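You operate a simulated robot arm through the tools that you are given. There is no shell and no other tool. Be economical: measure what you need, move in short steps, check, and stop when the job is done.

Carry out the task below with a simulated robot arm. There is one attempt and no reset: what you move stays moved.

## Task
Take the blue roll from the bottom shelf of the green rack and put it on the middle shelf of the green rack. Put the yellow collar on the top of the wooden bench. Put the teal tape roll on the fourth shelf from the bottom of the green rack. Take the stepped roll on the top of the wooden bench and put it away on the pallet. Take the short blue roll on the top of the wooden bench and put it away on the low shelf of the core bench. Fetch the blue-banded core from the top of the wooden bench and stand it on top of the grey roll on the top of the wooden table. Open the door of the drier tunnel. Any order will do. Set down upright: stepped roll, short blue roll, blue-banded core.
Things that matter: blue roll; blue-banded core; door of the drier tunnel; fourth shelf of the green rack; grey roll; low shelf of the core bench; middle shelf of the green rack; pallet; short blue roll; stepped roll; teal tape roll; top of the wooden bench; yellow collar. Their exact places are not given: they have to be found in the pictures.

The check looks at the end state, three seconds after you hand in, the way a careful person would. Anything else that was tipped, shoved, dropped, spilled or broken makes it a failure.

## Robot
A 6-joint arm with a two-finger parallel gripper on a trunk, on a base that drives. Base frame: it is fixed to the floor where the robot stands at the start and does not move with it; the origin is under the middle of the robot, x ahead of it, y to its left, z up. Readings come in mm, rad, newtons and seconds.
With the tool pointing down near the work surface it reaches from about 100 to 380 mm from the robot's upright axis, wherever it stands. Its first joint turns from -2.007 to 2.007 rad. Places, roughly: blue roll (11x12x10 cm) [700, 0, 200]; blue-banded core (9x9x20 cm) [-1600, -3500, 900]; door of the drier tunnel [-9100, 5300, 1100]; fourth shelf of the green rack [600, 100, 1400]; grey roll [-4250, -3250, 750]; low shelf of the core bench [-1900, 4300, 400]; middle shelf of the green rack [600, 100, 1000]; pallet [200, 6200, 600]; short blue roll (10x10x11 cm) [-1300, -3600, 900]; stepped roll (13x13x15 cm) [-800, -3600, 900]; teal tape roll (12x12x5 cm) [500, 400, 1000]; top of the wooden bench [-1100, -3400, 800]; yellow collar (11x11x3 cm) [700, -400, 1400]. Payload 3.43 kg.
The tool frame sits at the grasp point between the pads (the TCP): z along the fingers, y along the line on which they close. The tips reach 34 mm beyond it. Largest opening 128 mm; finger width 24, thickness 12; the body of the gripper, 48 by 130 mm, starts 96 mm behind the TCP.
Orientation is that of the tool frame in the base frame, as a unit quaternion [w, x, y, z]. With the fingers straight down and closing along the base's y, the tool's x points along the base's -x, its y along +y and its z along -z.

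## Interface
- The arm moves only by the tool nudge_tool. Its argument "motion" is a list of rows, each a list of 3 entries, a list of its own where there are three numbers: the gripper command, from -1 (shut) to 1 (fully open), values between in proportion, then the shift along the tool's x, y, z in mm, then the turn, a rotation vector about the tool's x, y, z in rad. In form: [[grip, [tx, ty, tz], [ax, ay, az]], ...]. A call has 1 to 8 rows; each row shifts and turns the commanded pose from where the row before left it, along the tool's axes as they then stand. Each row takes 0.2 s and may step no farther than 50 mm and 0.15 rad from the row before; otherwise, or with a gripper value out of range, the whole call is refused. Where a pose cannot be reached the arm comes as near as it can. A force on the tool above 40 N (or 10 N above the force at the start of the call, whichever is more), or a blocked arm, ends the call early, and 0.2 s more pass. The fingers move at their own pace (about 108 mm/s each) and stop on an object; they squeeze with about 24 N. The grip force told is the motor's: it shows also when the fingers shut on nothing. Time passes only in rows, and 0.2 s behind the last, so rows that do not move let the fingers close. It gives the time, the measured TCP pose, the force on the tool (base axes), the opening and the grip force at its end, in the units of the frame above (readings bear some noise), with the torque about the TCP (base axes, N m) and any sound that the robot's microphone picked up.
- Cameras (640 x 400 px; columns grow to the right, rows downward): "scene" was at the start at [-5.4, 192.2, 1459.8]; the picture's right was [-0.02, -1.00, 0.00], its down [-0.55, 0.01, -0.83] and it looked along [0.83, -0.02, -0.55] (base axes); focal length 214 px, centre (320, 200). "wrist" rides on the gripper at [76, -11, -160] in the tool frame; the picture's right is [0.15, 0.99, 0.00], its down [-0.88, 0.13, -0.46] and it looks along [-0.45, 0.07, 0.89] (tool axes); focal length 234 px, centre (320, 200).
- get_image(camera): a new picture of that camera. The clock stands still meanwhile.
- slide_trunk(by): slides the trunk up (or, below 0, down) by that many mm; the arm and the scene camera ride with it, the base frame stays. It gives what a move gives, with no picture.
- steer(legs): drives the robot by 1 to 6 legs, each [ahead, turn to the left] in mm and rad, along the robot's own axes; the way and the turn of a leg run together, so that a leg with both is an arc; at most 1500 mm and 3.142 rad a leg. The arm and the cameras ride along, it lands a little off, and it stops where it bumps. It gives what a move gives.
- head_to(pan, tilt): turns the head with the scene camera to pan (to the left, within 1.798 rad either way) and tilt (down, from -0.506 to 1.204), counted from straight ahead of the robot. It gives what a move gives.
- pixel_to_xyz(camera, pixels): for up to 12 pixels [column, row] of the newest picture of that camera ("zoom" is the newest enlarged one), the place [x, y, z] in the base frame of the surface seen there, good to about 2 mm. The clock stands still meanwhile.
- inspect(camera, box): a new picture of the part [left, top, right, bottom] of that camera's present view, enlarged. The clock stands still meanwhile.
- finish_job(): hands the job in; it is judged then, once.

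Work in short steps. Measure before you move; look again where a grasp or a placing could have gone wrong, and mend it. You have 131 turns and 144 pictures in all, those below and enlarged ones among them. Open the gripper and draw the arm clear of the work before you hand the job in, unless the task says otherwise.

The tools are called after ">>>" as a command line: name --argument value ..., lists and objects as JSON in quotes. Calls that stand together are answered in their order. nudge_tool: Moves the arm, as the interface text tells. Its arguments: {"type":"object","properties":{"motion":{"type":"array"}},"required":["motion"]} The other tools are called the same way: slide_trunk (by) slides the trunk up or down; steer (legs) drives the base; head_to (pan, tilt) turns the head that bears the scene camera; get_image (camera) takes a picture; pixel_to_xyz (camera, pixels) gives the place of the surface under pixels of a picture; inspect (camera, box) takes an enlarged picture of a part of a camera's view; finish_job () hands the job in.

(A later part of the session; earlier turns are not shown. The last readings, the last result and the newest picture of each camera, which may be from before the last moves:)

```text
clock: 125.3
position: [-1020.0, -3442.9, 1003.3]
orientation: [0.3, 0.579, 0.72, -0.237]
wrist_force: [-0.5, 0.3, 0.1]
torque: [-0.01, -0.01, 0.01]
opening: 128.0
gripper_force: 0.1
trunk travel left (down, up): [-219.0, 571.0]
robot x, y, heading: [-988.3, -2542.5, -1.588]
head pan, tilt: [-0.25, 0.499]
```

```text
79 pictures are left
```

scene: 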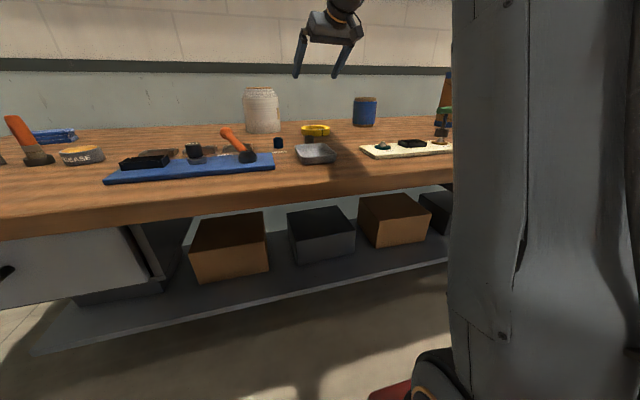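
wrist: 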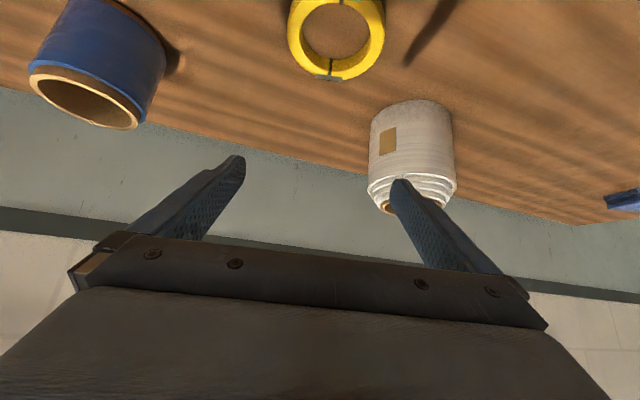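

Collar placed fine. I inspect the stepped roll and short blue roll up close in the wrist view.

>>> inspect --camera "wrist" --box '[350, 80, 470, 230]'

>>> inspect --camera "scene" --box '[220, 70, 400, 180]'

>>> pixel_to_xyz --camera "zoom" --pixels '[[150, 60], [150, 85], [150, 110], [150, 200], [100, 120], [200, 120], [150, 68], [150, 76], [515, 110], [515, 190], [480, 150], [550, 150]]'

```text
2.67 times, centred on (410, 155) of wrist
```

zoom: 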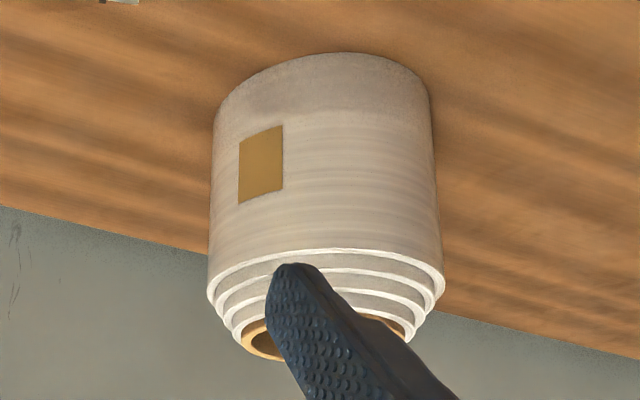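

```text
3.56 times, centred on (310, 125) of scene
```

zoom: 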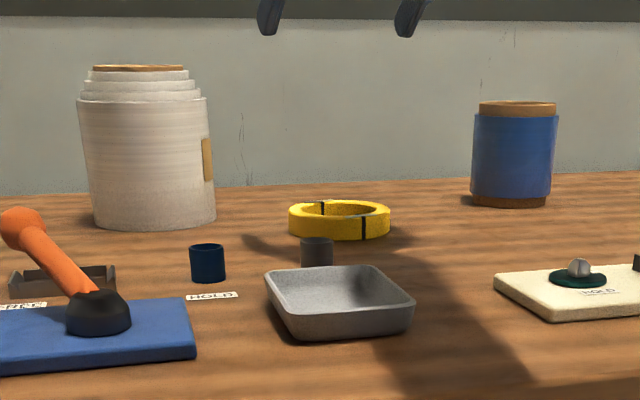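

```text
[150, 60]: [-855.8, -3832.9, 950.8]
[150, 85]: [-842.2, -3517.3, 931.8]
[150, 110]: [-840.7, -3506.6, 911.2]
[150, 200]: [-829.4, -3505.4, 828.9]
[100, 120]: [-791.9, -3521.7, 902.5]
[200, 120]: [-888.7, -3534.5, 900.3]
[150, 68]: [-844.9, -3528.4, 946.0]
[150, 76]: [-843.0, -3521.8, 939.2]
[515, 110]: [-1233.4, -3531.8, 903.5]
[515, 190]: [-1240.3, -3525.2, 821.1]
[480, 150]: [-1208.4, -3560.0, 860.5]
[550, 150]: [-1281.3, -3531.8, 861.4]
```

Stepped roll: body r≈63 (too wide), first step r≈52 from z≈920 to 935, axis (−835,−3569). I'll grip that step from above. Raise, turn toward it, steepen the hand to ~65° and drive closer.

>>> slide_trunk --by 200

>>> steer --legs '[[0, 0.165], [185, 0]]'

>>> nudge_tool --motion '[[1, [10, 0, -10], [0, 0.117, 0]], [1, [10, 0, -10], [0, 0.117, 0]], [1, [10, 0, -10], [0, 0.117, 0]], [1, [0, 0, 0], [0, 0, 0]]]'

>>> get_image --camera "wrist"

```text
clock: 127.5
position: [-1020.4, -3441.3, 1204.4]
orientation: [0.299, 0.58, 0.72, -0.238]
wrist_force: [0.0, -0.2, 0.1]
torque: [0.0, -0.02, 0.0]
opening: 128.0
gripper_force: 0.0
trunk travel left (down, up): [-419.0, 371.0]
robot x, y, heading: [-994.5, -2543.4, -1.589]
head pan, tilt: [-0.25, 0.499]
```

```text
clock: 129.7
position: [-845.7, -3618.2, 1204.3]
orientation: [0.319, 0.518, 0.765, -0.213]
wrist_force: [0.1, 0.2, -0.4]
torque: [0.03, -0.01, -0.01]
opening: 128.0
gripper_force: 0.1
trunk travel left (down, up): [-419.0, 371.0]
robot x, y, heading: [-961.6, -2724.9, -1.423]
head pan, tilt: [-0.25, 0.499]
```

```text
clock: 130.7
position: [-862.4, -3576.3, 1205.3]
orientation: [0.179, 0.548, 0.809, -0.119]
wrist_force: [0.0, -0.3, -0.7]
torque: [0.0, 0.0, 0.01]
opening: 128.0
gripper_force: 0.1
out of reach, approached as far as the arm can: row 3
trunk travel left (down, up): [-419.0, 371.0]
robot x, y, heading: [-963.4, -2724.8, -1.427]
head pan, tilt: [-0.25, 0.499]
```

```text
76 pictures are left
```

wrist: 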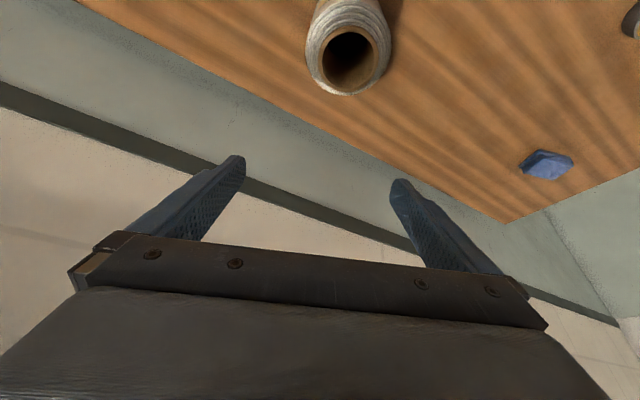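

The roll top is at (348,55). Measure its top rims.

>>> pixel_to_xyz --camera "wrist" --pixels '[[322, 60], [375, 62], [348, 30], [348, 92], [310, 50], [387, 50], [348, 10], [314, 60], [383, 65]]'

>>> inspect --camera "wrist" --box '[290, 0, 410, 110]'

>>> pixel_to_xyz --camera "zoom" --pixels '[[160, 300], [470, 300], [310, 160], [310, 495], [130, 290], [520, 300], [100, 240], [540, 250], [310, 130], [310, 105]]'

```text
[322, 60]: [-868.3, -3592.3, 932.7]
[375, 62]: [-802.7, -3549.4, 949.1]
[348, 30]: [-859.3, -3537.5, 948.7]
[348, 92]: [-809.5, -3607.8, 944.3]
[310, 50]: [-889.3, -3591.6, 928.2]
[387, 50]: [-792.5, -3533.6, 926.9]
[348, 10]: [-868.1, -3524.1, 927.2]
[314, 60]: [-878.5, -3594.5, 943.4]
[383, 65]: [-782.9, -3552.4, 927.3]
```

```text
3.64 times, centred on (350, 55) of wrist
```

zoom: 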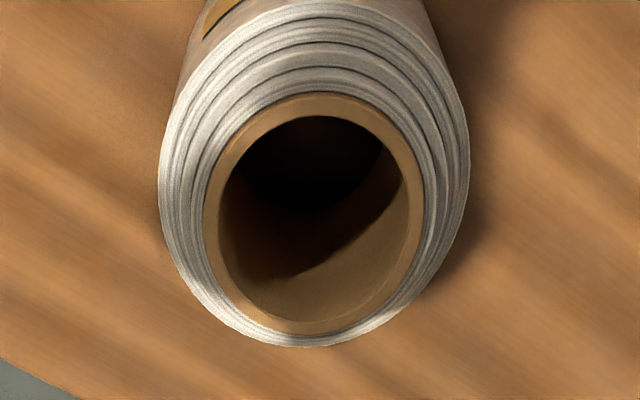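

```text
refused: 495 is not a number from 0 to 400
```

The steps are ~7 mm tall each (r≈57.6 to z 928, r≈51.7 to 936, r≈47 to 943), so I want the tool vertical. I check how close the base can get to the bench by looking down.

>>> head_to --pan 0 --tilt 1.2

>>> get_image --camera "scene"

>>> pixel_to_xyz --camera "scene" --pixels '[[320, 100], [320, 150], [320, 200], [320, 250], [320, 300], [360, 300], [400, 300], [400, 250], [320, 350]]'

```text
clock: 131.8
position: [-861.8, -3575.4, 1205.1]
orientation: [0.18, 0.547, 0.809, -0.119]
wrist_force: [0.4, 0.4, -0.3]
torque: [-0.01, -0.02, 0.03]
opening: 127.9
gripper_force: 0.0
trunk travel left (down, up): [-419.0, 371.0]
robot x, y, heading: [-958.3, -2726.6, -1.425]
head pan, tilt: [0.0, 1.201]
```

```text
74 pictures are left
```

scene: 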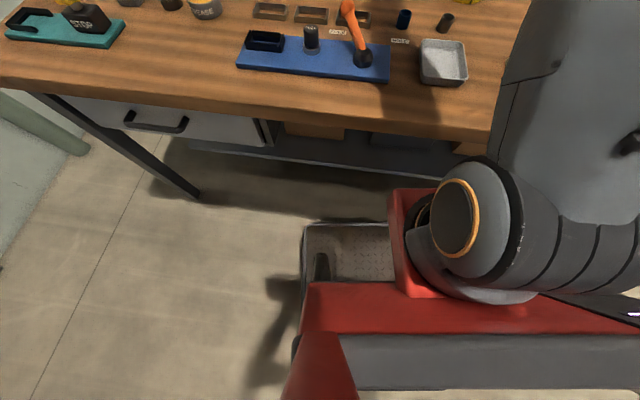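

```text
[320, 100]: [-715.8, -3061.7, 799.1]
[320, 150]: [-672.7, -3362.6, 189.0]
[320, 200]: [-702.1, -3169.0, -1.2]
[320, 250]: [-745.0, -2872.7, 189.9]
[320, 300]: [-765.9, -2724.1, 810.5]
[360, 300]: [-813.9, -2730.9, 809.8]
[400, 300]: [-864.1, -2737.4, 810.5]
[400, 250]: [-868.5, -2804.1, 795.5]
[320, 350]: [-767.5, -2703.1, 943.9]
```

Deck front is ~240 mm ahead of centre at z 190 and the bench's low shelf is recessed to y≈−3350, so there's room. I bring the hand back while turning it vertical, then drive 105 mm ahead and raise the trunk 100.

>>> nudge_tool --motion '[[1, [31.8, 0, -14.6], [0, 0.143, 0]], [1, [33.6, 0, -9.9], [0, 0.143, 0]], [1, [34.6, 0, -5], [0, 0.143, 0]], [1, [0, 0, 0], [0, 0, 0]]]'

>>> slide_trunk --by 80

>>> steer --legs '[[105, 0]]'

>>> get_image --camera "wrist"

```text
clock: 132.8
position: [-900.5, -3459.9, 1192.8]
orientation: [0.004, 0.56, 0.828, 0.0]
wrist_force: [0.1, 0.2, 0.0]
torque: [0.0, -0.02, 0.03]
opening: 127.9
gripper_force: 0.0
out of reach, approached as far as the arm can: row 1, 3
trunk travel left (down, up): [-419.0, 371.0]
robot x, y, heading: [-962.6, -2724.6, -1.421]
head pan, tilt: [0.0, 1.201]
```

```text
clock: 133.9
position: [-906.0, -3443.6, 1268.6]
orientation: [0.005, 0.56, 0.828, -0.002]
wrist_force: [-0.3, -0.1, 0.5]
torque: [0.05, -0.02, -0.01]
opening: 127.8
gripper_force: 0.1
trunk travel left (down, up): [-499.0, 291.0]
robot x, y, heading: [-962.9, -2728.2, -1.422]
head pan, tilt: [0.0, 1.201]
```

```text
clock: 135.1
position: [-888.5, -3551.4, 1268.8]
orientation: [0.005, 0.56, 0.829, -0.002]
wrist_force: [-0.5, 0.3, -0.9]
torque: [-0.02, -0.01, -0.01]
opening: 128.3
gripper_force: 0.1
trunk travel left (down, up): [-499.0, 291.0]
robot x, y, heading: [-950.9, -2833.0, -1.427]
head pan, tilt: [0.0, 1.201]
```

```text
73 pictures are left
```

wrist: 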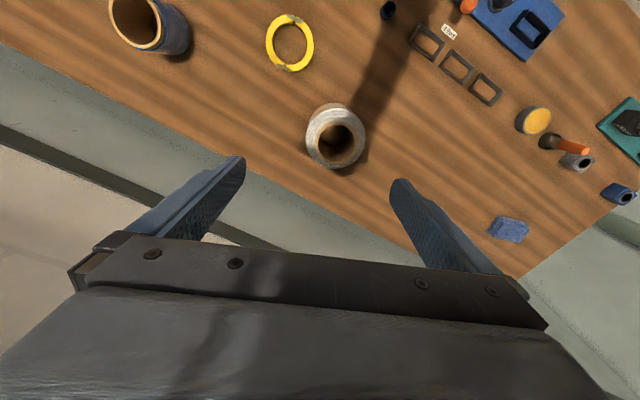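

Tool is vertical. I measure the core rim and step rims from this view.

>>> inspect --camera "wrist" --box '[295, 90, 375, 180]'

>>> pixel_to_xyz --camera "wrist" --pixels '[[318, 142], [353, 142], [336, 125], [336, 165], [308, 140], [364, 140], [336, 108], [312, 130], [360, 130], [336, 115]]'

```text
4.44 times, centred on (335, 135) of wrist
```

zoom: 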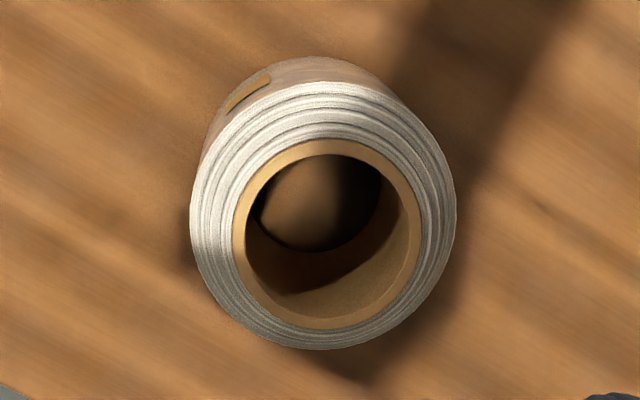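

```text
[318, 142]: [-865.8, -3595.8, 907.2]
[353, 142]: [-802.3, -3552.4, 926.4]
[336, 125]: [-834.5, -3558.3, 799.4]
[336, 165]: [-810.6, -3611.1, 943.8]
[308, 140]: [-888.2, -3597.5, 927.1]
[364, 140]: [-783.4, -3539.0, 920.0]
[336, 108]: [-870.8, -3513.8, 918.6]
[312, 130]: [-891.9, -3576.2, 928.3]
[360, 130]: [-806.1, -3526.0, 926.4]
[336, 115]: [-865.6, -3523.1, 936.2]
```

>>> pixel_to_xyz --camera "zoom" --pixels '[[239, 238], [416, 238], [328, 148], [328, 324], [202, 210], [446, 210], [320, 90], [325, 345], [325, 112], [325, 128], [216, 215], [430, 215]]'

```text
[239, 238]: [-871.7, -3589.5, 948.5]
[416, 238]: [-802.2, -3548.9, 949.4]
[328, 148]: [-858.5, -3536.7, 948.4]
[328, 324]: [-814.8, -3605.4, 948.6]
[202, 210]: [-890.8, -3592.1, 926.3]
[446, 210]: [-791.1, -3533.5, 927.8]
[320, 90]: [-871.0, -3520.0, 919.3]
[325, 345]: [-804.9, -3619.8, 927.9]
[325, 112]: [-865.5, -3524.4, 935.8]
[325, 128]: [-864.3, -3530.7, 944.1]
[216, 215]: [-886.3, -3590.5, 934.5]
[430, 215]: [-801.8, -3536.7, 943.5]
```

Axis ≈(−837,−3570); step 2: r≈54, z 928–936. I move over it and descend to z≈1020, then re-check.

>>> nudge_tool --motion '[[1, [-16.5, 20, 20], [0, 0, 0]], [1, [-16.5, 20, 20], [0, 0, 0]], [1, [0, 0, 50], [0, 0, 0]], [1, [0, 0, 50], [0, 0, 0]], [1, [0, 0, 50], [0, 0, 0]], [1, [0, 0, 50], [0, 0, 0]], [1, [0, 0, 0], [0, 0, 0]]]'

>>> get_image --camera "wrist"

```text
clock: 136.7
position: [-833.4, -3571.2, 1032.2]
orientation: [0.005, 0.559, 0.829, -0.001]
wrist_force: [0.3, 0.4, -0.8]
torque: [-0.02, -0.02, -0.01]
opening: 128.0
gripper_force: 0.1
trunk travel left (down, up): [-499.0, 291.0]
robot x, y, heading: [-945.3, -2835.3, -1.421]
head pan, tilt: [0.0, 1.201]
```

```text
71 pictures are left
```

wrist: 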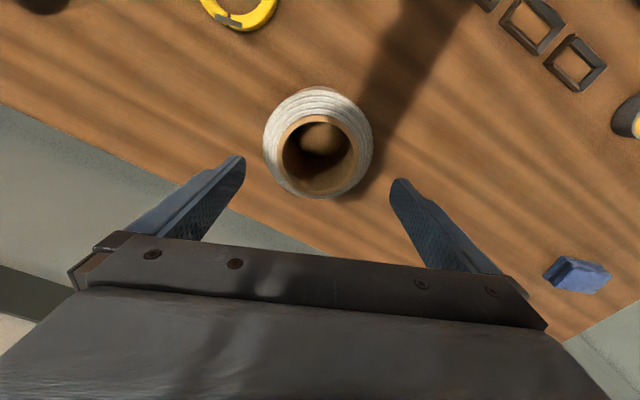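

>>> pixel_to_xyz --camera "wrist" --pixels '[[281, 155], [357, 155], [319, 119], [319, 193], [266, 150], [371, 150]]'

```text
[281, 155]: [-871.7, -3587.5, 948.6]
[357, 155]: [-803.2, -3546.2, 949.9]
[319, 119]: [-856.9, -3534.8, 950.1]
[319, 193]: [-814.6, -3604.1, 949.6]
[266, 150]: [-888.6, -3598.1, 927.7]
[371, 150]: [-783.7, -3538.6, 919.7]
```

Centre confirmed ≈(−836.6,−3568.7). Correct by a few mm, descend so the tips sit at ≈930, and close.

>>> nudge_tool --motion '[[1, [3.5, -2, 30], [0, 0, 0]], [1, [0, 0, 30], [0, 0, 0]], [1, [0, 0, 8], [0, 0, 0]], [1, [0, 0, 0], [0, 0, 0]]]'

>>> inspect --camera "wrist" --box '[160, 60, 480, 260]'

```text
clock: 137.7
position: [-837.3, -3566.3, 962.6]
orientation: [0.005, 0.559, 0.829, -0.002]
wrist_force: [-0.9, -0.1, -0.8]
torque: [0.01, 0.03, 0.01]
opening: 128.0
gripper_force: 0.1
trunk travel left (down, up): [-499.0, 291.0]
robot x, y, heading: [-948.4, -2834.6, -1.421]
head pan, tilt: [0.0, 1.201]
```

```text
2.00 times, centred on (320, 160) of wrist
```

zoom: 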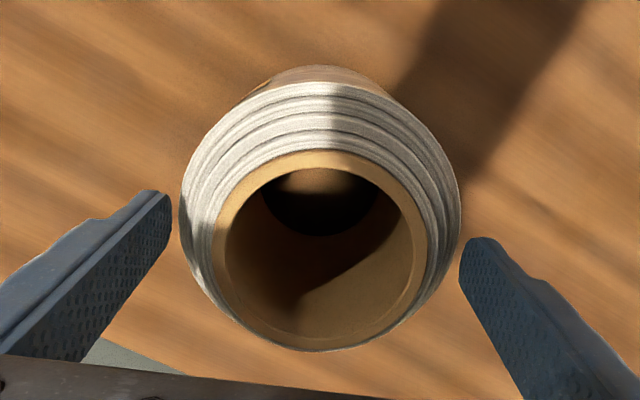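

Fingers straddle the roll with room both sides. Close.

>>> nudge_tool --motion '[[-1, [0, 0, 0], [0, 0, 0]], [-1, [0, 0, 0], [0, 0, 0]], [-1, [0, 0, 0], [0, 0, 0]]]'

>>> inspect --camera "wrist" --box '[160, 60, 480, 260]'

```text
clock: 138.5
position: [-837.9, -3568.0, 962.4]
orientation: [0.005, 0.559, 0.829, -0.002]
wrist_force: [-0.2, 0.5, -0.5]
torque: [-0.15, -0.03, 0.16]
opening: 107.3
gripper_force: 23.8
trunk travel left (down, up): [-499.0, 291.0]
robot x, y, heading: [-947.4, -2828.7, -1.422]
head pan, tilt: [0.0, 1.201]
```

```text
2.00 times, centred on (320, 160) of wrist
```

zoom: 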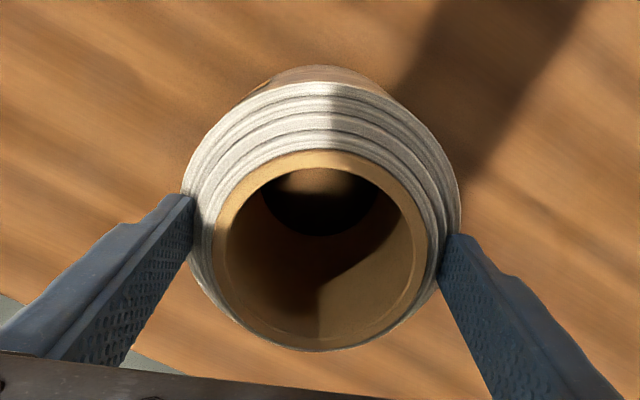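

Gripping step 2 (107 mm). Test lift of 20 mm.

>>> nudge_tool --motion '[[-1, [0, 0, -5], [0, 0, 0]], [-1, [0, 0, -7], [0, 0, 0]], [-1, [0, 0, -8], [0, 0, 0]], [-1, [0, 0, 0], [0, 0, 0]]]'

>>> get_image --camera "wrist"

>>> pixel_to_xyz --camera "wrist" --pixels '[[320, 138], [320, 226], [320, 105]]'

```text
clock: 139.5
position: [-840.1, -3566.3, 980.5]
orientation: [0.005, 0.559, 0.829, 0.0]
wrist_force: [1.3, -1.0, -9.0]
torque: [0.06, 0.04, 0.0]
opening: 104.0
gripper_force: 24.4
trunk travel left (down, up): [-499.0, 291.0]
robot x, y, heading: [-944.6, -2832.5, -1.423]
head pan, tilt: [0.0, 1.201]
```

```text
68 pictures are left
```

wrist: 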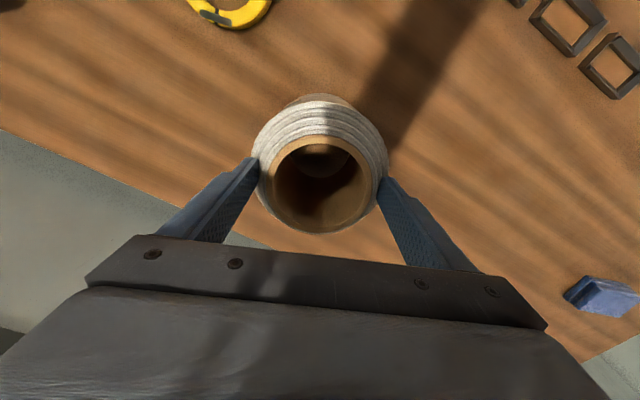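

```text
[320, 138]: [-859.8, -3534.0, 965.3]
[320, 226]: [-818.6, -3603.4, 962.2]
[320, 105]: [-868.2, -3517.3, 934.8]
```

Lifted, 9 N, but the opening shrank 3 mm. I wait a moment and re-measure for creeping slip.

>>> nudge_tool --motion '[[-1, [0, 0, 0], [0, 0, 0]], [-1, [0, 0, 0], [0, 0, 0]], [-1, [0, 0, 0], [0, 0, 0]], [-1, [0, 0, 0], [0, 0, 0]]]'

>>> inspect --camera "wrist" --box '[220, 80, 420, 260]'

>>> pixel_to_xyz --camera "zoom" --pixels '[[320, 185], [320, 328], [180, 250], [460, 250]]'

```text
clock: 140.5
position: [-838.9, -3566.6, 981.6]
orientation: [0.004, 0.559, 0.829, -0.001]
wrist_force: [0.5, -0.2, -9.3]
torque: [0.03, 0.05, 0.01]
opening: 104.4
gripper_force: 24.4
trunk travel left (down, up): [-499.0, 291.0]
robot x, y, heading: [-946.4, -2835.9, -1.424]
head pan, tilt: [0.0, 1.201]
```

```text
2.22 times, centred on (320, 170) of wrist
```

zoom: 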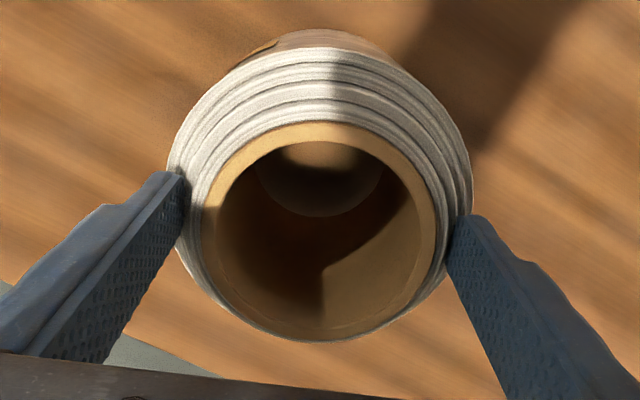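

```text
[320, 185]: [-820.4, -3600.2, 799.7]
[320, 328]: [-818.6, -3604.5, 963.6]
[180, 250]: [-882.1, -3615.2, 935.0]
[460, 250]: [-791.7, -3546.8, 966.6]
```

Stable, but I prefer a deeper grip: set it back down, reopen, and lower until the tips rest on the ledge below.

>>> nudge_tool --motion '[[-1, [0, 0, 12], [0, 0, 0]], [-1, [0, 0, 2], [0, 0, 0]], [-1, [0, 0, 1.5], [0, 0, 0]], [-1, [0, 0, 0], [0, 0, 0]], [1, [0, 0, 0], [0, 0, 0]], [1, [0, 0, 0], [0, 0, 0]]]'

>>> nudge_tool --motion '[[1, [0, 0, 3], [0, 0, 0]], [1, [0, 0, 2], [0, 0, 0]], [1, [0, 0, 0], [0, 0, 0]]]'

>>> inspect --camera "wrist" --box '[220, 80, 420, 260]'

>>> pixel_to_xyz --camera "zoom" --pixels '[[192, 230], [440, 230], [320, 130], [320, 335]]'

```text
clock: 141.9
position: [-838.5, -3566.2, 967.6]
orientation: [0.006, 0.559, 0.829, -0.001]
wrist_force: [0.0, 0.8, 0.0]
torque: [0.04, 0.01, 0.0]
opening: 127.9
gripper_force: 0.1
trunk travel left (down, up): [-499.0, 291.0]
robot x, y, heading: [-947.8, -2835.2, -1.425]
head pan, tilt: [0.0, 1.201]
```

```text
clock: 142.7
position: [-839.1, -3565.8, 961.7]
orientation: [0.005, 0.558, 0.83, -0.001]
wrist_force: [0.3, 0.1, -0.1]
torque: [0.0, 0.02, -0.01]
opening: 128.0
gripper_force: 0.2
trunk travel left (down, up): [-499.0, 291.0]
robot x, y, heading: [-943.8, -2832.7, -1.419]
head pan, tilt: [0.0, 1.201]
```

```text
2.22 times, centred on (320, 170) of wrist
```

zoom: 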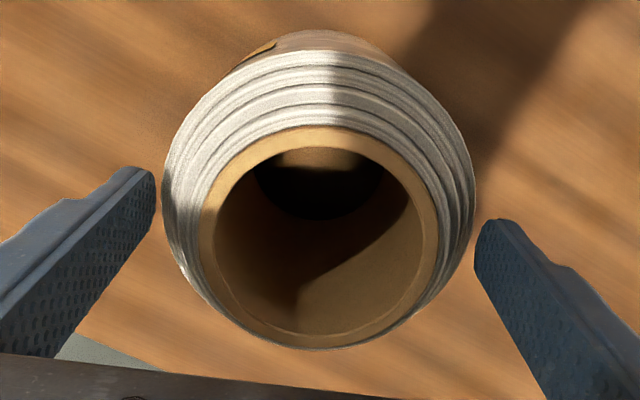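

```text
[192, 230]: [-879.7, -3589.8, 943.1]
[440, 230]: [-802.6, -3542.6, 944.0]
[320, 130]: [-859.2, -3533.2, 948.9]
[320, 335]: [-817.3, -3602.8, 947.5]
```

With the fingers fully open they seem to just clear even the main body (Ø≈126), well centred. I try descending gently past its shoulder with force watch.

>>> nudge_tool --motion '[[1, [0, 0, 4], [0, 0, 0]], [1, [0, 0, 3], [0, 0, 0]], [1, [0, 0, 3], [0, 0, 0]], [1, [0, 0, 0], [0, 0, 0]]]'

>>> inspect --camera "wrist" --box '[220, 80, 420, 260]'

```text
clock: 143.7
position: [-838.4, -3567.1, 950.0]
orientation: [0.005, 0.56, 0.828, -0.002]
wrist_force: [0.0, 0.4, -0.4]
torque: [-0.01, 0.01, 0.0]
opening: 128.0
gripper_force: 0.0
trunk travel left (down, up): [-499.0, 291.0]
robot x, y, heading: [-944.0, -2833.1, -1.418]
head pan, tilt: [0.0, 1.201]
```

```text
2.22 times, centred on (320, 170) of wrist
```

zoom: 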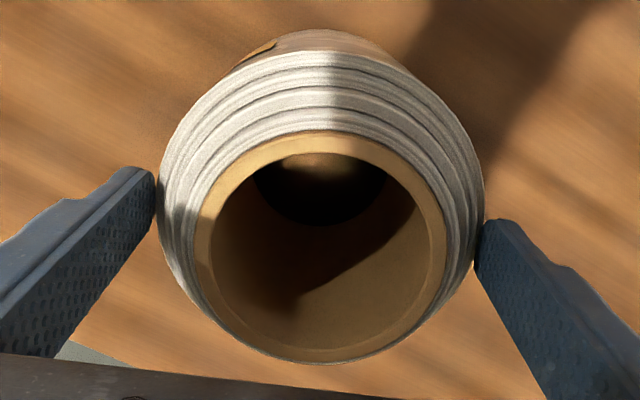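

No contact; tips are past the shoulder. Descend 26 mm more and close on the body.

>>> nudge_tool --motion '[[1, [0, 0, 6], [0, 0, 0]], [1, [0, 0, 10], [0, 0, 0]], [1, [0, 0, 10], [0, 0, 0]], [1, [0, 0, 0], [0, 0, 0]], [-1, [0, 0, 0], [0, 0, 0]], [-1, [0, 0, 0], [0, 0, 0]]]'

>>> nudge_tool --motion '[[-1, [0, 0, -10], [0, 0, 0]], [-1, [0, 0, -15], [0, 0, 0]], [-1, [0, 0, -15], [0, 0, 0]], [-1, [0, 0, 0], [0, 0, 0]]]'

>>> get_image --camera "wrist"

```text
clock: 145.1
position: [-840.3, -3567.8, 923.5]
orientation: [0.005, 0.559, 0.829, -0.001]
wrist_force: [1.9, 0.4, 0.4]
torque: [-0.32, 0.22, 0.07]
opening: 119.7
gripper_force: 23.7
trunk travel left (down, up): [-499.0, 291.0]
robot x, y, heading: [-945.6, -2833.2, -1.418]
head pan, tilt: [0.0, 1.201]
```

```text
clock: 146.1
position: [-840.8, -3568.2, 965.8]
orientation: [0.004, 0.559, 0.829, -0.001]
wrist_force: [0.4, 1.0, -8.7]
torque: [0.04, 0.01, 0.01]
opening: 120.3
gripper_force: 24.3
trunk travel left (down, up): [-499.0, 291.0]
robot x, y, heading: [-948.2, -2830.8, -1.422]
head pan, tilt: [0.0, 1.201]
```

```text
64 pictures are left
```

wrist: 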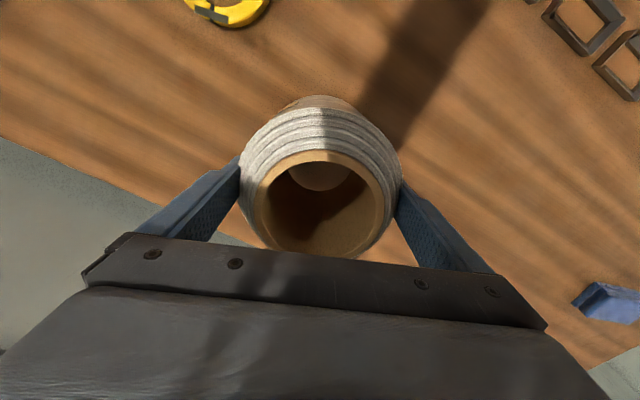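

Firm grip on the body (120 mm, 8.7 N); bottom is 125 mm below the TCP. I raise the trunk, back off, and turn toward +y, then look at the way.

>>> slide_trunk --by 150

>>> steer --legs '[[-1000, 0], [0, 2.635]]'

>>> head_to --pan 0.1 --tilt 0.3

>>> get_image --camera "scene"

```text
clock: 147.9
position: [-839.3, -3566.2, 1115.0]
orientation: [0.004, 0.559, 0.829, -0.001]
wrist_force: [0.8, 0.0, -10.1]
torque: [0.01, -0.03, 0.01]
opening: 119.5
gripper_force: 23.7
trunk travel left (down, up): [-649.0, 141.0]
robot x, y, heading: [-948.1, -2830.0, -1.425]
head pan, tilt: [0.0, 1.201]
```

```text
clock: 159.4
position: [-868.9, -1134.9, 1114.9]
orientation: [0.003, -0.683, 0.73, 0.005]
wrist_force: [-1.0, -0.5, -9.5]
torque: [-0.05, 0.01, 0.04]
opening: 120.2
gripper_force: 23.9
trunk travel left (down, up): [-649.0, 141.0]
robot x, y, heading: [-1088.3, -1843.6, 1.269]
head pan, tilt: [0.0, 1.201]
```

```text
clock: 160.6
position: [-868.8, -1134.7, 1114.1]
orientation: [0.002, -0.684, 0.73, 0.003]
wrist_force: [0.5, -1.1, -9.2]
torque: [-0.02, 0.03, 0.0]
opening: 120.0
gripper_force: 24.4
trunk travel left (down, up): [-649.0, 141.0]
robot x, y, heading: [-1092.6, -1842.6, 1.27]
head pan, tilt: [0.099, 0.3]
```

```text
63 pictures are left
```

scene: 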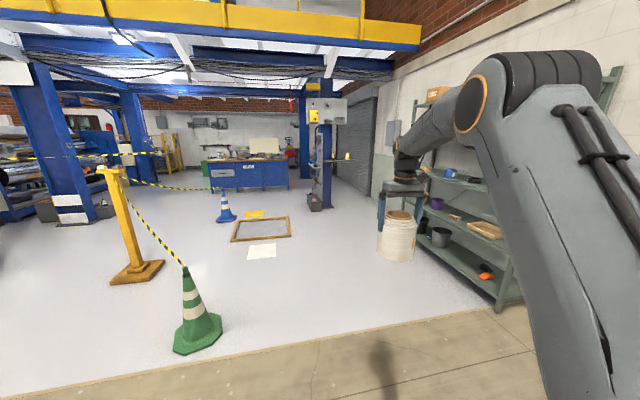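

>>> pixel_to_xyz --camera "scene" --pixels '[[290, 236], [290, 219], [231, 240], [315, 208], [330, 205], [335, 190], [365, 190], [250, 172], [185, 345], [262, 252]]'

>>> inspect --camera "scene" --box '[180, 80, 400, 220]'

```text
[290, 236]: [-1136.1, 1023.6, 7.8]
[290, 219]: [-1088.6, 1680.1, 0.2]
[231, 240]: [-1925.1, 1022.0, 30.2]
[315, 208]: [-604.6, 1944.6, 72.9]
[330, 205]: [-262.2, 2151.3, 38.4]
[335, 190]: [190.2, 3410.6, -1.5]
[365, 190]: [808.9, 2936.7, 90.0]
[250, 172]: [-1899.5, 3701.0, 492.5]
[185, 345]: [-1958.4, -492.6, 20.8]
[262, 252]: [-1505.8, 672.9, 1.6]
```

```text
2.86 times, centred on (290, 150) of scene
```

zoom: 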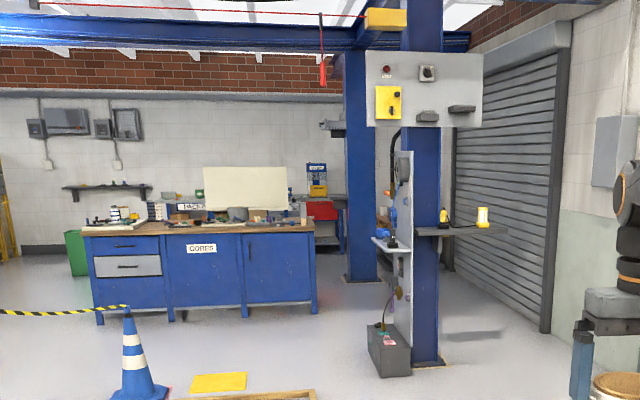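

Way: pass rack at its left, then between the blue column (with a side shelf to x≈180) and the roller door. I drive to (−100,700) then (480,1500) and look.

>>> steer --legs '[[0, -0.071], [1365, 0], [1364, 0]]'

>>> get_image --camera "scene"

>>> pixel_to_xyz --camera "scene" --pixels '[[100, 180], [250, 150], [320, 150], [200, 250], [300, 220], [400, 200], [280, 130]]'

```text
clock: 174.2
position: [280.1, 1313.9, 1114.6]
orientation: [0.002, -0.639, 0.769, 0.004]
wrist_force: [-0.4, 0.2, -8.7]
torque: [-0.03, 0.01, -0.02]
opening: 120.3
gripper_force: 24.3
trunk travel left (down, up): [-649.0, 141.0]
robot x, y, heading: [-19.9, 637.1, 1.152]
head pan, tilt: [0.099, 0.3]
```

```text
61 pictures are left
```

scene: 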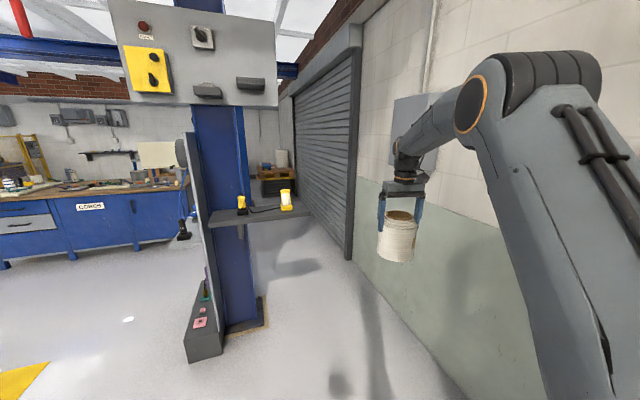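

```text
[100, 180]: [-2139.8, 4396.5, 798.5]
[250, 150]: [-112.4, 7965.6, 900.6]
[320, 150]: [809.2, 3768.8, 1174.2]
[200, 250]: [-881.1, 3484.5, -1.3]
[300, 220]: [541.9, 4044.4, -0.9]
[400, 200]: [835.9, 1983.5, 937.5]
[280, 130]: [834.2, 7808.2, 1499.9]
```

>>> inspect --camera "scene" --box '[180, 100, 340, 240]'

>>> pixel_to_xyz --camera "scene" --pixels '[[309, 206], [288, 200], [230, 218], [280, 172], [272, 180], [300, 175], [268, 150], [265, 320], [280, 158]]'

```text
2.86 times, centred on (260, 170) of scene
```

zoom: 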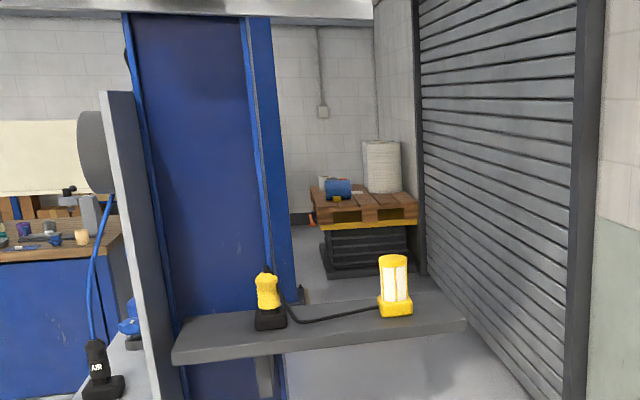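

```text
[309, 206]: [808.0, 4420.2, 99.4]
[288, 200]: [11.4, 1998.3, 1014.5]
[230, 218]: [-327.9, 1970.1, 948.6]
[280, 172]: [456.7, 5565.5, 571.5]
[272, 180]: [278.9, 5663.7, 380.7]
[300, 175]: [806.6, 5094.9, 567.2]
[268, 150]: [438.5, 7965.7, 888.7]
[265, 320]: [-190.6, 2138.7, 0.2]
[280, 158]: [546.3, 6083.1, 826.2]
```

Shelf on the column ends at x≈130. I continue to (470,1500), turn to +y, and go 1000 mm ahead.

>>> steer --legs '[[0, -0.098], [992, 0], [0, 0.517]]'

>>> get_image --camera "scene"

```text
clock: 178.9
position: [759.7, 2025.4, 1111.4]
orientation: [-0.006, -0.603, 0.798, 0.005]
wrist_force: [-13.7, 3.5, -5.6]
torque: [-0.52, -1.83, 0.2]
opening: 120.1
gripper_force: 23.4
trunk travel left (down, up): [-649.0, 141.0]
robot x, y, heading: [401.2, 1382.2, 1.066]
head pan, tilt: [0.099, 0.3]
stopped in leg 2: the force on the tool passed its limit at 103 N (the readings are from after the stop); the commanded pose is now the measured one
```

```text
59 pictures are left
```

scene: 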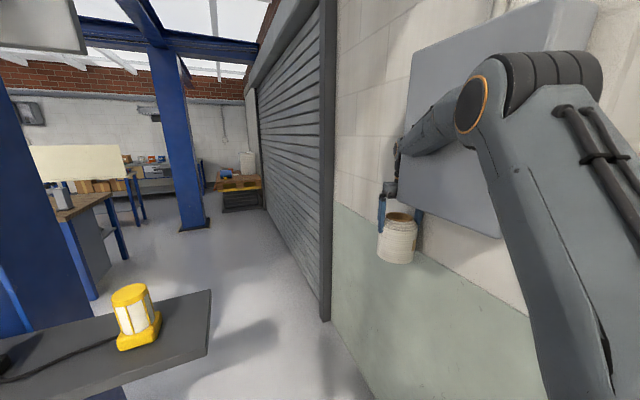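

The roll touched the wall because the turn point was too close; it is still held at 120 mm. I back 80 mm, turn left, and check the roll.

>>> steer --legs '[[-80, 0], [0, 0.48]]'

>>> get_image --camera "wrist"

>>> get_image --camera "scene"

```text
clock: 181.3
position: [389.2, 2049.8, 1111.7]
orientation: [0.008, 0.773, -0.634, -0.004]
wrist_force: [0.8, -1.0, -9.0]
torque: [-0.04, -0.03, -0.01]
opening: 119.9
gripper_force: 23.6
trunk travel left (down, up): [-649.0, 141.0]
robot x, y, heading: [361.4, 1313.4, 1.541]
head pan, tilt: [0.099, 0.3]
```

```text
58 pictures are left
```

wrist: 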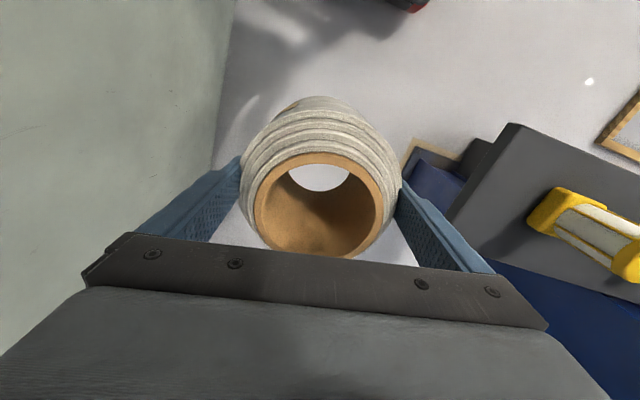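

```text
57 pictures are left
```

scene: 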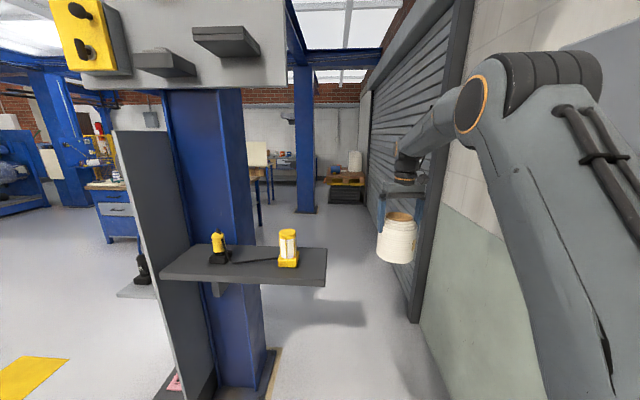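

Roll is still properly held. I measure the shelf's end and the pallet area.

>>> pixel_to_xyz --camera "scene" --pixels '[[322, 262], [318, 280], [345, 180], [345, 174], [355, 160], [305, 205]]'

>>> inspect --camera "scene" --box '[260, 130, 380, 220]'

```text
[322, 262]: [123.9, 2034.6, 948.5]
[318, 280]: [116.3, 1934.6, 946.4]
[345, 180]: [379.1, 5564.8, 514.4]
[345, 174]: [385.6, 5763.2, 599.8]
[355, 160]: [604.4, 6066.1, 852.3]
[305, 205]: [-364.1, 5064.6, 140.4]
```

```text
4.44 times, centred on (320, 175) of scene
```

zoom: 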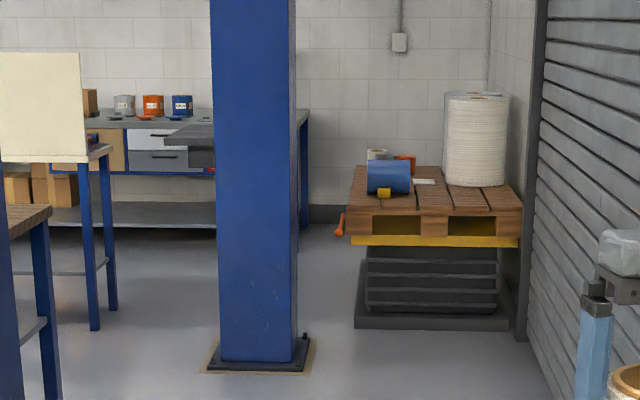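

Pallet top z≈600, x≈200–800, front y≈5565. Way is clear; I drive 3600 mm ahead in legs.

>>> steer --legs '[[1300, 0], [1300, 0], [950, 0]]'

>>> head_to --pan 0 --tilt 0.5

>>> get_image --camera "scene"

>>> pixel_to_xyz --camera "scene" --pixels '[[320, 200], [300, 180], [340, 180], [360, 220], [280, 220], [380, 180], [320, 240]]'

```text
clock: 198.3
position: [490.5, 5549.0, 1111.3]
orientation: [0.008, 0.766, -0.643, -0.004]
wrist_force: [-1.0, -0.6, -9.2]
torque: [-0.04, -0.01, -0.01]
opening: 120.0
gripper_force: 24.3
trunk travel left (down, up): [-649.0, 141.0]
robot x, y, heading: [448.6, 4813.2, 1.519]
head pan, tilt: [0.099, 0.3]
```

```text
clock: 199.1
position: [491.3, 5547.2, 1112.2]
orientation: [0.007, 0.766, -0.643, -0.004]
wrist_force: [0.3, -0.5, -8.9]
torque: [-0.03, -0.01, 0.01]
opening: 120.2
gripper_force: 24.0
trunk travel left (down, up): [-649.0, 141.0]
robot x, y, heading: [449.7, 4812.0, 1.517]
head pan, tilt: [0.0, 0.499]
```

```text
55 pictures are left
```

scene: 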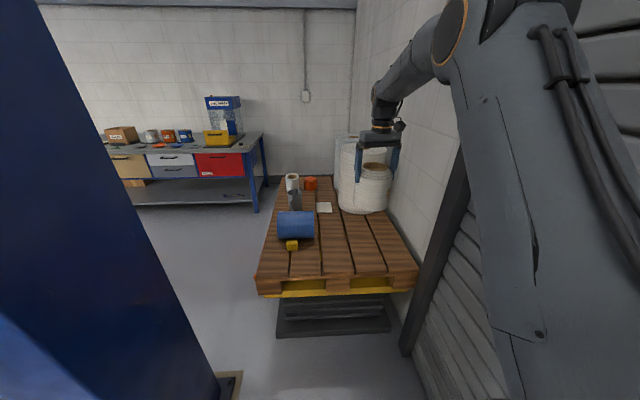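

```text
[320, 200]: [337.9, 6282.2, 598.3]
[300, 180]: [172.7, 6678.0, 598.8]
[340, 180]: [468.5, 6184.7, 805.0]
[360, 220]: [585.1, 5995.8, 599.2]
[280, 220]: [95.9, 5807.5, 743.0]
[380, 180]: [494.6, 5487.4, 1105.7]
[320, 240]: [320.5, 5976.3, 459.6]
```

Free pallet area in front of the white roll; I'll set it at about (500,5795). Drive 245 mm and lower the trunk 365 mm.

>>> steer --legs '[[245, 0]]'

>>> slide_trunk --by -365

>>> head_to --pan 0 --tilt 0.4

>>> get_image --camera "scene"

>>> get_image --camera "wrist"

```text
clock: 200.8
position: [506.3, 5789.3, 1112.3]
orientation: [0.007, 0.765, -0.644, -0.004]
wrist_force: [0.5, 0.3, -8.5]
torque: [-0.05, 0.02, -0.03]
opening: 119.9
gripper_force: 24.1
trunk travel left (down, up): [-649.0, 141.0]
robot x, y, heading: [465.2, 5051.6, 1.517]
head pan, tilt: [0.0, 0.499]
```

```text
clock: 204.4
position: [506.4, 5789.3, 747.1]
orientation: [0.007, 0.765, -0.644, -0.004]
wrist_force: [0.0, 0.3, -9.6]
torque: [-0.07, 0.0, -0.01]
opening: 120.0
gripper_force: 23.8
trunk travel left (down, up): [-284.0, 506.0]
robot x, y, heading: [464.8, 5053.7, 1.515]
head pan, tilt: [0.0, 0.499]
```

```text
clock: 205.1
position: [505.2, 5789.9, 747.3]
orientation: [0.007, 0.765, -0.644, -0.004]
wrist_force: [0.9, -0.5, -9.5]
torque: [-0.02, -0.04, -0.03]
opening: 119.9
gripper_force: 24.4
trunk travel left (down, up): [-284.0, 506.0]
robot x, y, heading: [462.3, 5057.2, 1.518]
head pan, tilt: [0.0, 0.4]
```

```text
54 pictures are left
```

scene: 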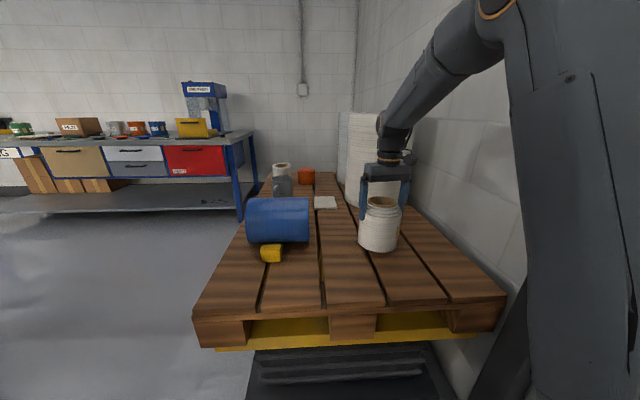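

```text
53 pictures are left
```

wrist: 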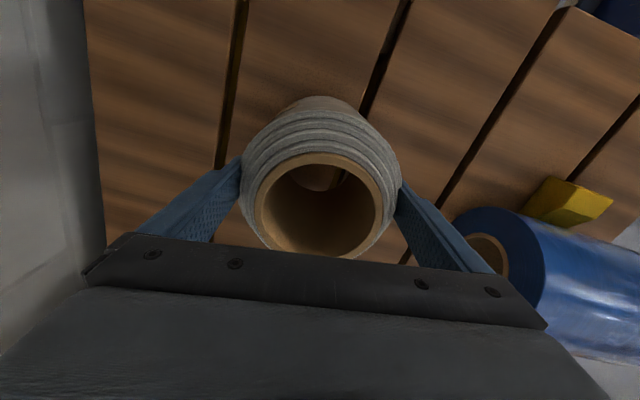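

Roll hangs upright over a free slat area. Lower the last ~21 mm.

>>> nudge_tool --motion '[[-1, [0, 0, 10], [0, 0, 0]], [-1, [0, 0, 7], [0, 0, 0]], [-1, [0, 0, 2], [0, 0, 0]], [-1, [0, 0, 0], [0, 0, 0]]]'

>>> nudge_tool --motion '[[-1, [0, 0, 2], [0, 0, 0]], [-1, [0, 0, 0], [0, 0, 0]]]'

```text
clock: 206.1
position: [507.4, 5788.6, 726.8]
orientation: [0.007, 0.765, -0.644, -0.004]
wrist_force: [-0.4, -1.0, -9.5]
torque: [-0.04, -0.02, -0.02]
opening: 120.0
gripper_force: 23.6
trunk travel left (down, up): [-284.0, 506.0]
robot x, y, heading: [459.1, 5057.3, 1.513]
head pan, tilt: [0.0, 0.4]
```

```text
clock: 206.7
position: [507.1, 5788.9, 727.9]
orientation: [0.006, 0.765, -0.644, -0.005]
wrist_force: [0.2, -5.4, 9.3]
torque: [0.56, -0.25, -0.05]
opening: 119.9
gripper_force: 24.2
trunk travel left (down, up): [-284.0, 506.0]
robot x, y, heading: [463.4, 5054.2, 1.517]
head pan, tilt: [0.0, 0.4]
```

Contact. Open and rise straight up 150 mm, then check.

>>> nudge_tool --motion '[[1, [0, 0, 0], [0, 0, 0]], [1, [0, 0, 0], [0, 0, 0]], [1, [0, 0, -15], [0, 0, 0]], [1, [0, 0, -25], [0, 0, 0]], [1, [0, 0, -30], [0, 0, 0]], [1, [0, 0, -40], [0, 0, 0]], [1, [0, 0, -40], [0, 0, 0]]]'

>>> get_image --camera "wrist"

>>> head_to --pan 1.3 --tilt 0.3

>>> get_image --camera "scene"

```text
clock: 208.3
position: [506.9, 5788.4, 874.5]
orientation: [0.007, 0.765, -0.644, -0.004]
wrist_force: [0.3, -0.1, 0.2]
torque: [-0.01, -0.02, 0.01]
opening: 128.0
gripper_force: 0.0
trunk travel left (down, up): [-284.0, 506.0]
robot x, y, heading: [460.8, 5050.6, 1.518]
head pan, tilt: [0.0, 0.4]
```

```text
52 pictures are left
```

wrist: 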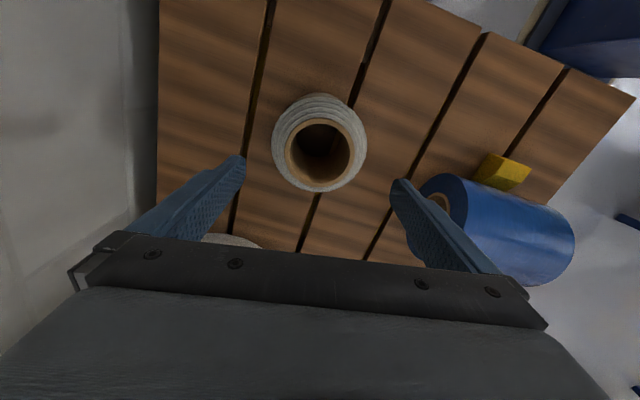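

```text
clock: 209.7
position: [506.9, 5787.8, 873.9]
orientation: [0.007, 0.764, -0.645, -0.003]
wrist_force: [-0.4, 0.4, 0.2]
torque: [0.02, -0.02, -0.03]
opening: 127.9
gripper_force: 0.0
trunk travel left (down, up): [-284.0, 506.0]
robot x, y, heading: [461.3, 5054.3, 1.519]
head pan, tilt: [1.3, 0.3]
```

```text
51 pictures are left
```

scene: 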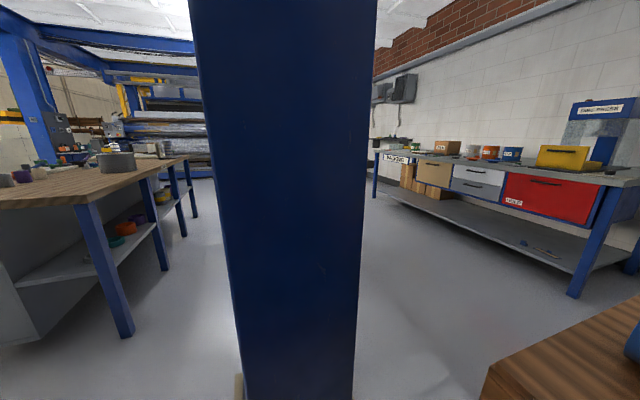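

Stepped roll stands on the pallet. The core bench's open low shelf faces +y; I measure it from here for later.

>>> pixel_to_xyz --camera "scene" --pixels '[[80, 262], [40, 275], [150, 222], [105, 300], [165, 240], [95, 200], [185, 162], [120, 228], [163, 197], [180, 218], [100, 240], [20, 310]]'

>>> inspect --camera "scene" --box '[0, 130, 210, 330]'

```text
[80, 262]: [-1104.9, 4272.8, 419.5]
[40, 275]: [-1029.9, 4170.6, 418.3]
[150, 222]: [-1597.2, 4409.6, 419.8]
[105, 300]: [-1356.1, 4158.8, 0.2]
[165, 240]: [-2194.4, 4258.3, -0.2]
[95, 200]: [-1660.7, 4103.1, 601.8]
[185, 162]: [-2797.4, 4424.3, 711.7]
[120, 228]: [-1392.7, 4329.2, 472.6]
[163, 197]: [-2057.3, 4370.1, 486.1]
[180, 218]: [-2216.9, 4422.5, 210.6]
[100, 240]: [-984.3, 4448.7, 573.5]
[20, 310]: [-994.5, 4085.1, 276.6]
```

```text
2.00 times, centred on (105, 230) of scene
```

zoom: 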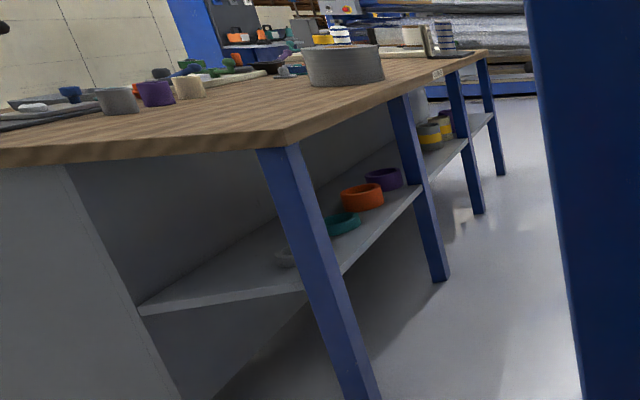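

Shelf z≈419, legs at y≈4450, x≈−984/−1600/−2200; bay around x≈−1780 looks free. Now back to the wooden bench: back out, turn around in the lane.

>>> steer --legs '[[-1250, 0], [0, 1.57], [0, 1.6]]'

```text
clock: 217.9
position: [17.8, 4440.3, 875.0]
orientation: [0.008, 0.917, -0.399, -0.001]
wrist_force: [0.6, 0.5, -0.1]
torque: [0.02, 0.0, 0.04]
opening: 127.9
gripper_force: 0.0
trunk travel left (down, up): [-284.0, 506.0]
robot x, y, heading: [382.4, 3804.9, 2.093]
head pan, tilt: [1.3, 0.3]
stopped in leg 2: the robot was blocked; the commanded pose is now the measured one
```

The rear bumped the door side while turning; I move ahead 300 mm for room, then finish turning.

>>> steer --legs '[[330, 0], [0, 1.35], [0, 1.3]]'

>>> head_to --pan 0 --tilt 0.3

```text
clock: 226.5
position: [204.7, 3357.4, 874.7]
orientation: [0.003, 0.628, 0.778, 0.007]
wrist_force: [0.3, -0.2, -0.1]
torque: [-0.03, -0.01, 0.0]
opening: 128.1
gripper_force: 0.2
trunk travel left (down, up): [-284.0, 506.0]
robot x, y, heading: [218.8, 4092.4, -1.586]
head pan, tilt: [1.3, 0.3]
```

```text
clock: 228.0
position: [204.9, 3357.7, 874.0]
orientation: [0.004, 0.627, 0.779, 0.007]
wrist_force: [-0.6, 0.7, 0.3]
torque: [0.01, 0.0, -0.01]
opening: 128.0
gripper_force: 0.0
trunk travel left (down, up): [-284.0, 506.0]
robot x, y, heading: [216.7, 4090.0, -1.585]
head pan, tilt: [0.0, 0.3]
```

Now heading −1.585 at (217,4090). I retract the arm to shorten its reach, then drive to (400,2700) and aim through the gap.

>>> nudge_tool --motion '[[1, [46.8, 10.9, 0], [0, 0, 0]], [1, [46.8, 10.9, 0], [0, 0, 0]], [1, [46.8, 10.9, 0], [0, 0, 0]], [1, [46.8, 10.9, 0], [0, 0, 0]], [1, [46.8, 10.9, 0], [0, 0, 0]], [1, [46.8, 10.9, 0], [0, 0, 0]]]'

>>> steer --legs '[[0, 0.145], [1402, 0], [0, -0.161]]'

```text
clock: 229.4
position: [205.4, 3626.4, 876.0]
orientation: [0.002, 0.627, 0.779, 0.007]
wrist_force: [0.4, -0.1, -0.4]
torque: [-0.02, -0.02, 0.01]
opening: 128.2
gripper_force: 0.0
out of reach, approached as far as the arm can: row 6
trunk travel left (down, up): [-284.0, 506.0]
robot x, y, heading: [218.7, 4088.4, -1.589]
head pan, tilt: [0.0, 0.3]
```

```text
clock: 237.7
position: [372.1, 2230.6, 876.4]
orientation: [0.003, 0.638, 0.77, 0.008]
wrist_force: [0.8, -0.4, -1.0]
torque: [-0.01, -0.02, 0.02]
opening: 128.1
gripper_force: 0.1
trunk travel left (down, up): [-284.0, 506.0]
robot x, y, heading: [397.1, 2693.4, -1.608]
head pan, tilt: [0.0, 0.3]
```

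On track. Continue through the gap, past the rack, and head toward the wooden bench.

>>> steer --legs '[[1290, 0], [0, -0.492], [834, 0], [0, 0.125], [1400, 0]]'

```text
clock: 256.7
position: [-834.0, -998.2, 875.3]
orientation: [0.005, 0.772, 0.636, 0.007]
wrist_force: [0.3, 0.5, -0.5]
torque: [0.02, 0.01, 0.04]
opening: 128.1
gripper_force: 0.0
trunk travel left (down, up): [-284.0, 506.0]
robot x, y, heading: [-637.7, -575.1, -1.995]
head pan, tilt: [0.0, 0.3]
```

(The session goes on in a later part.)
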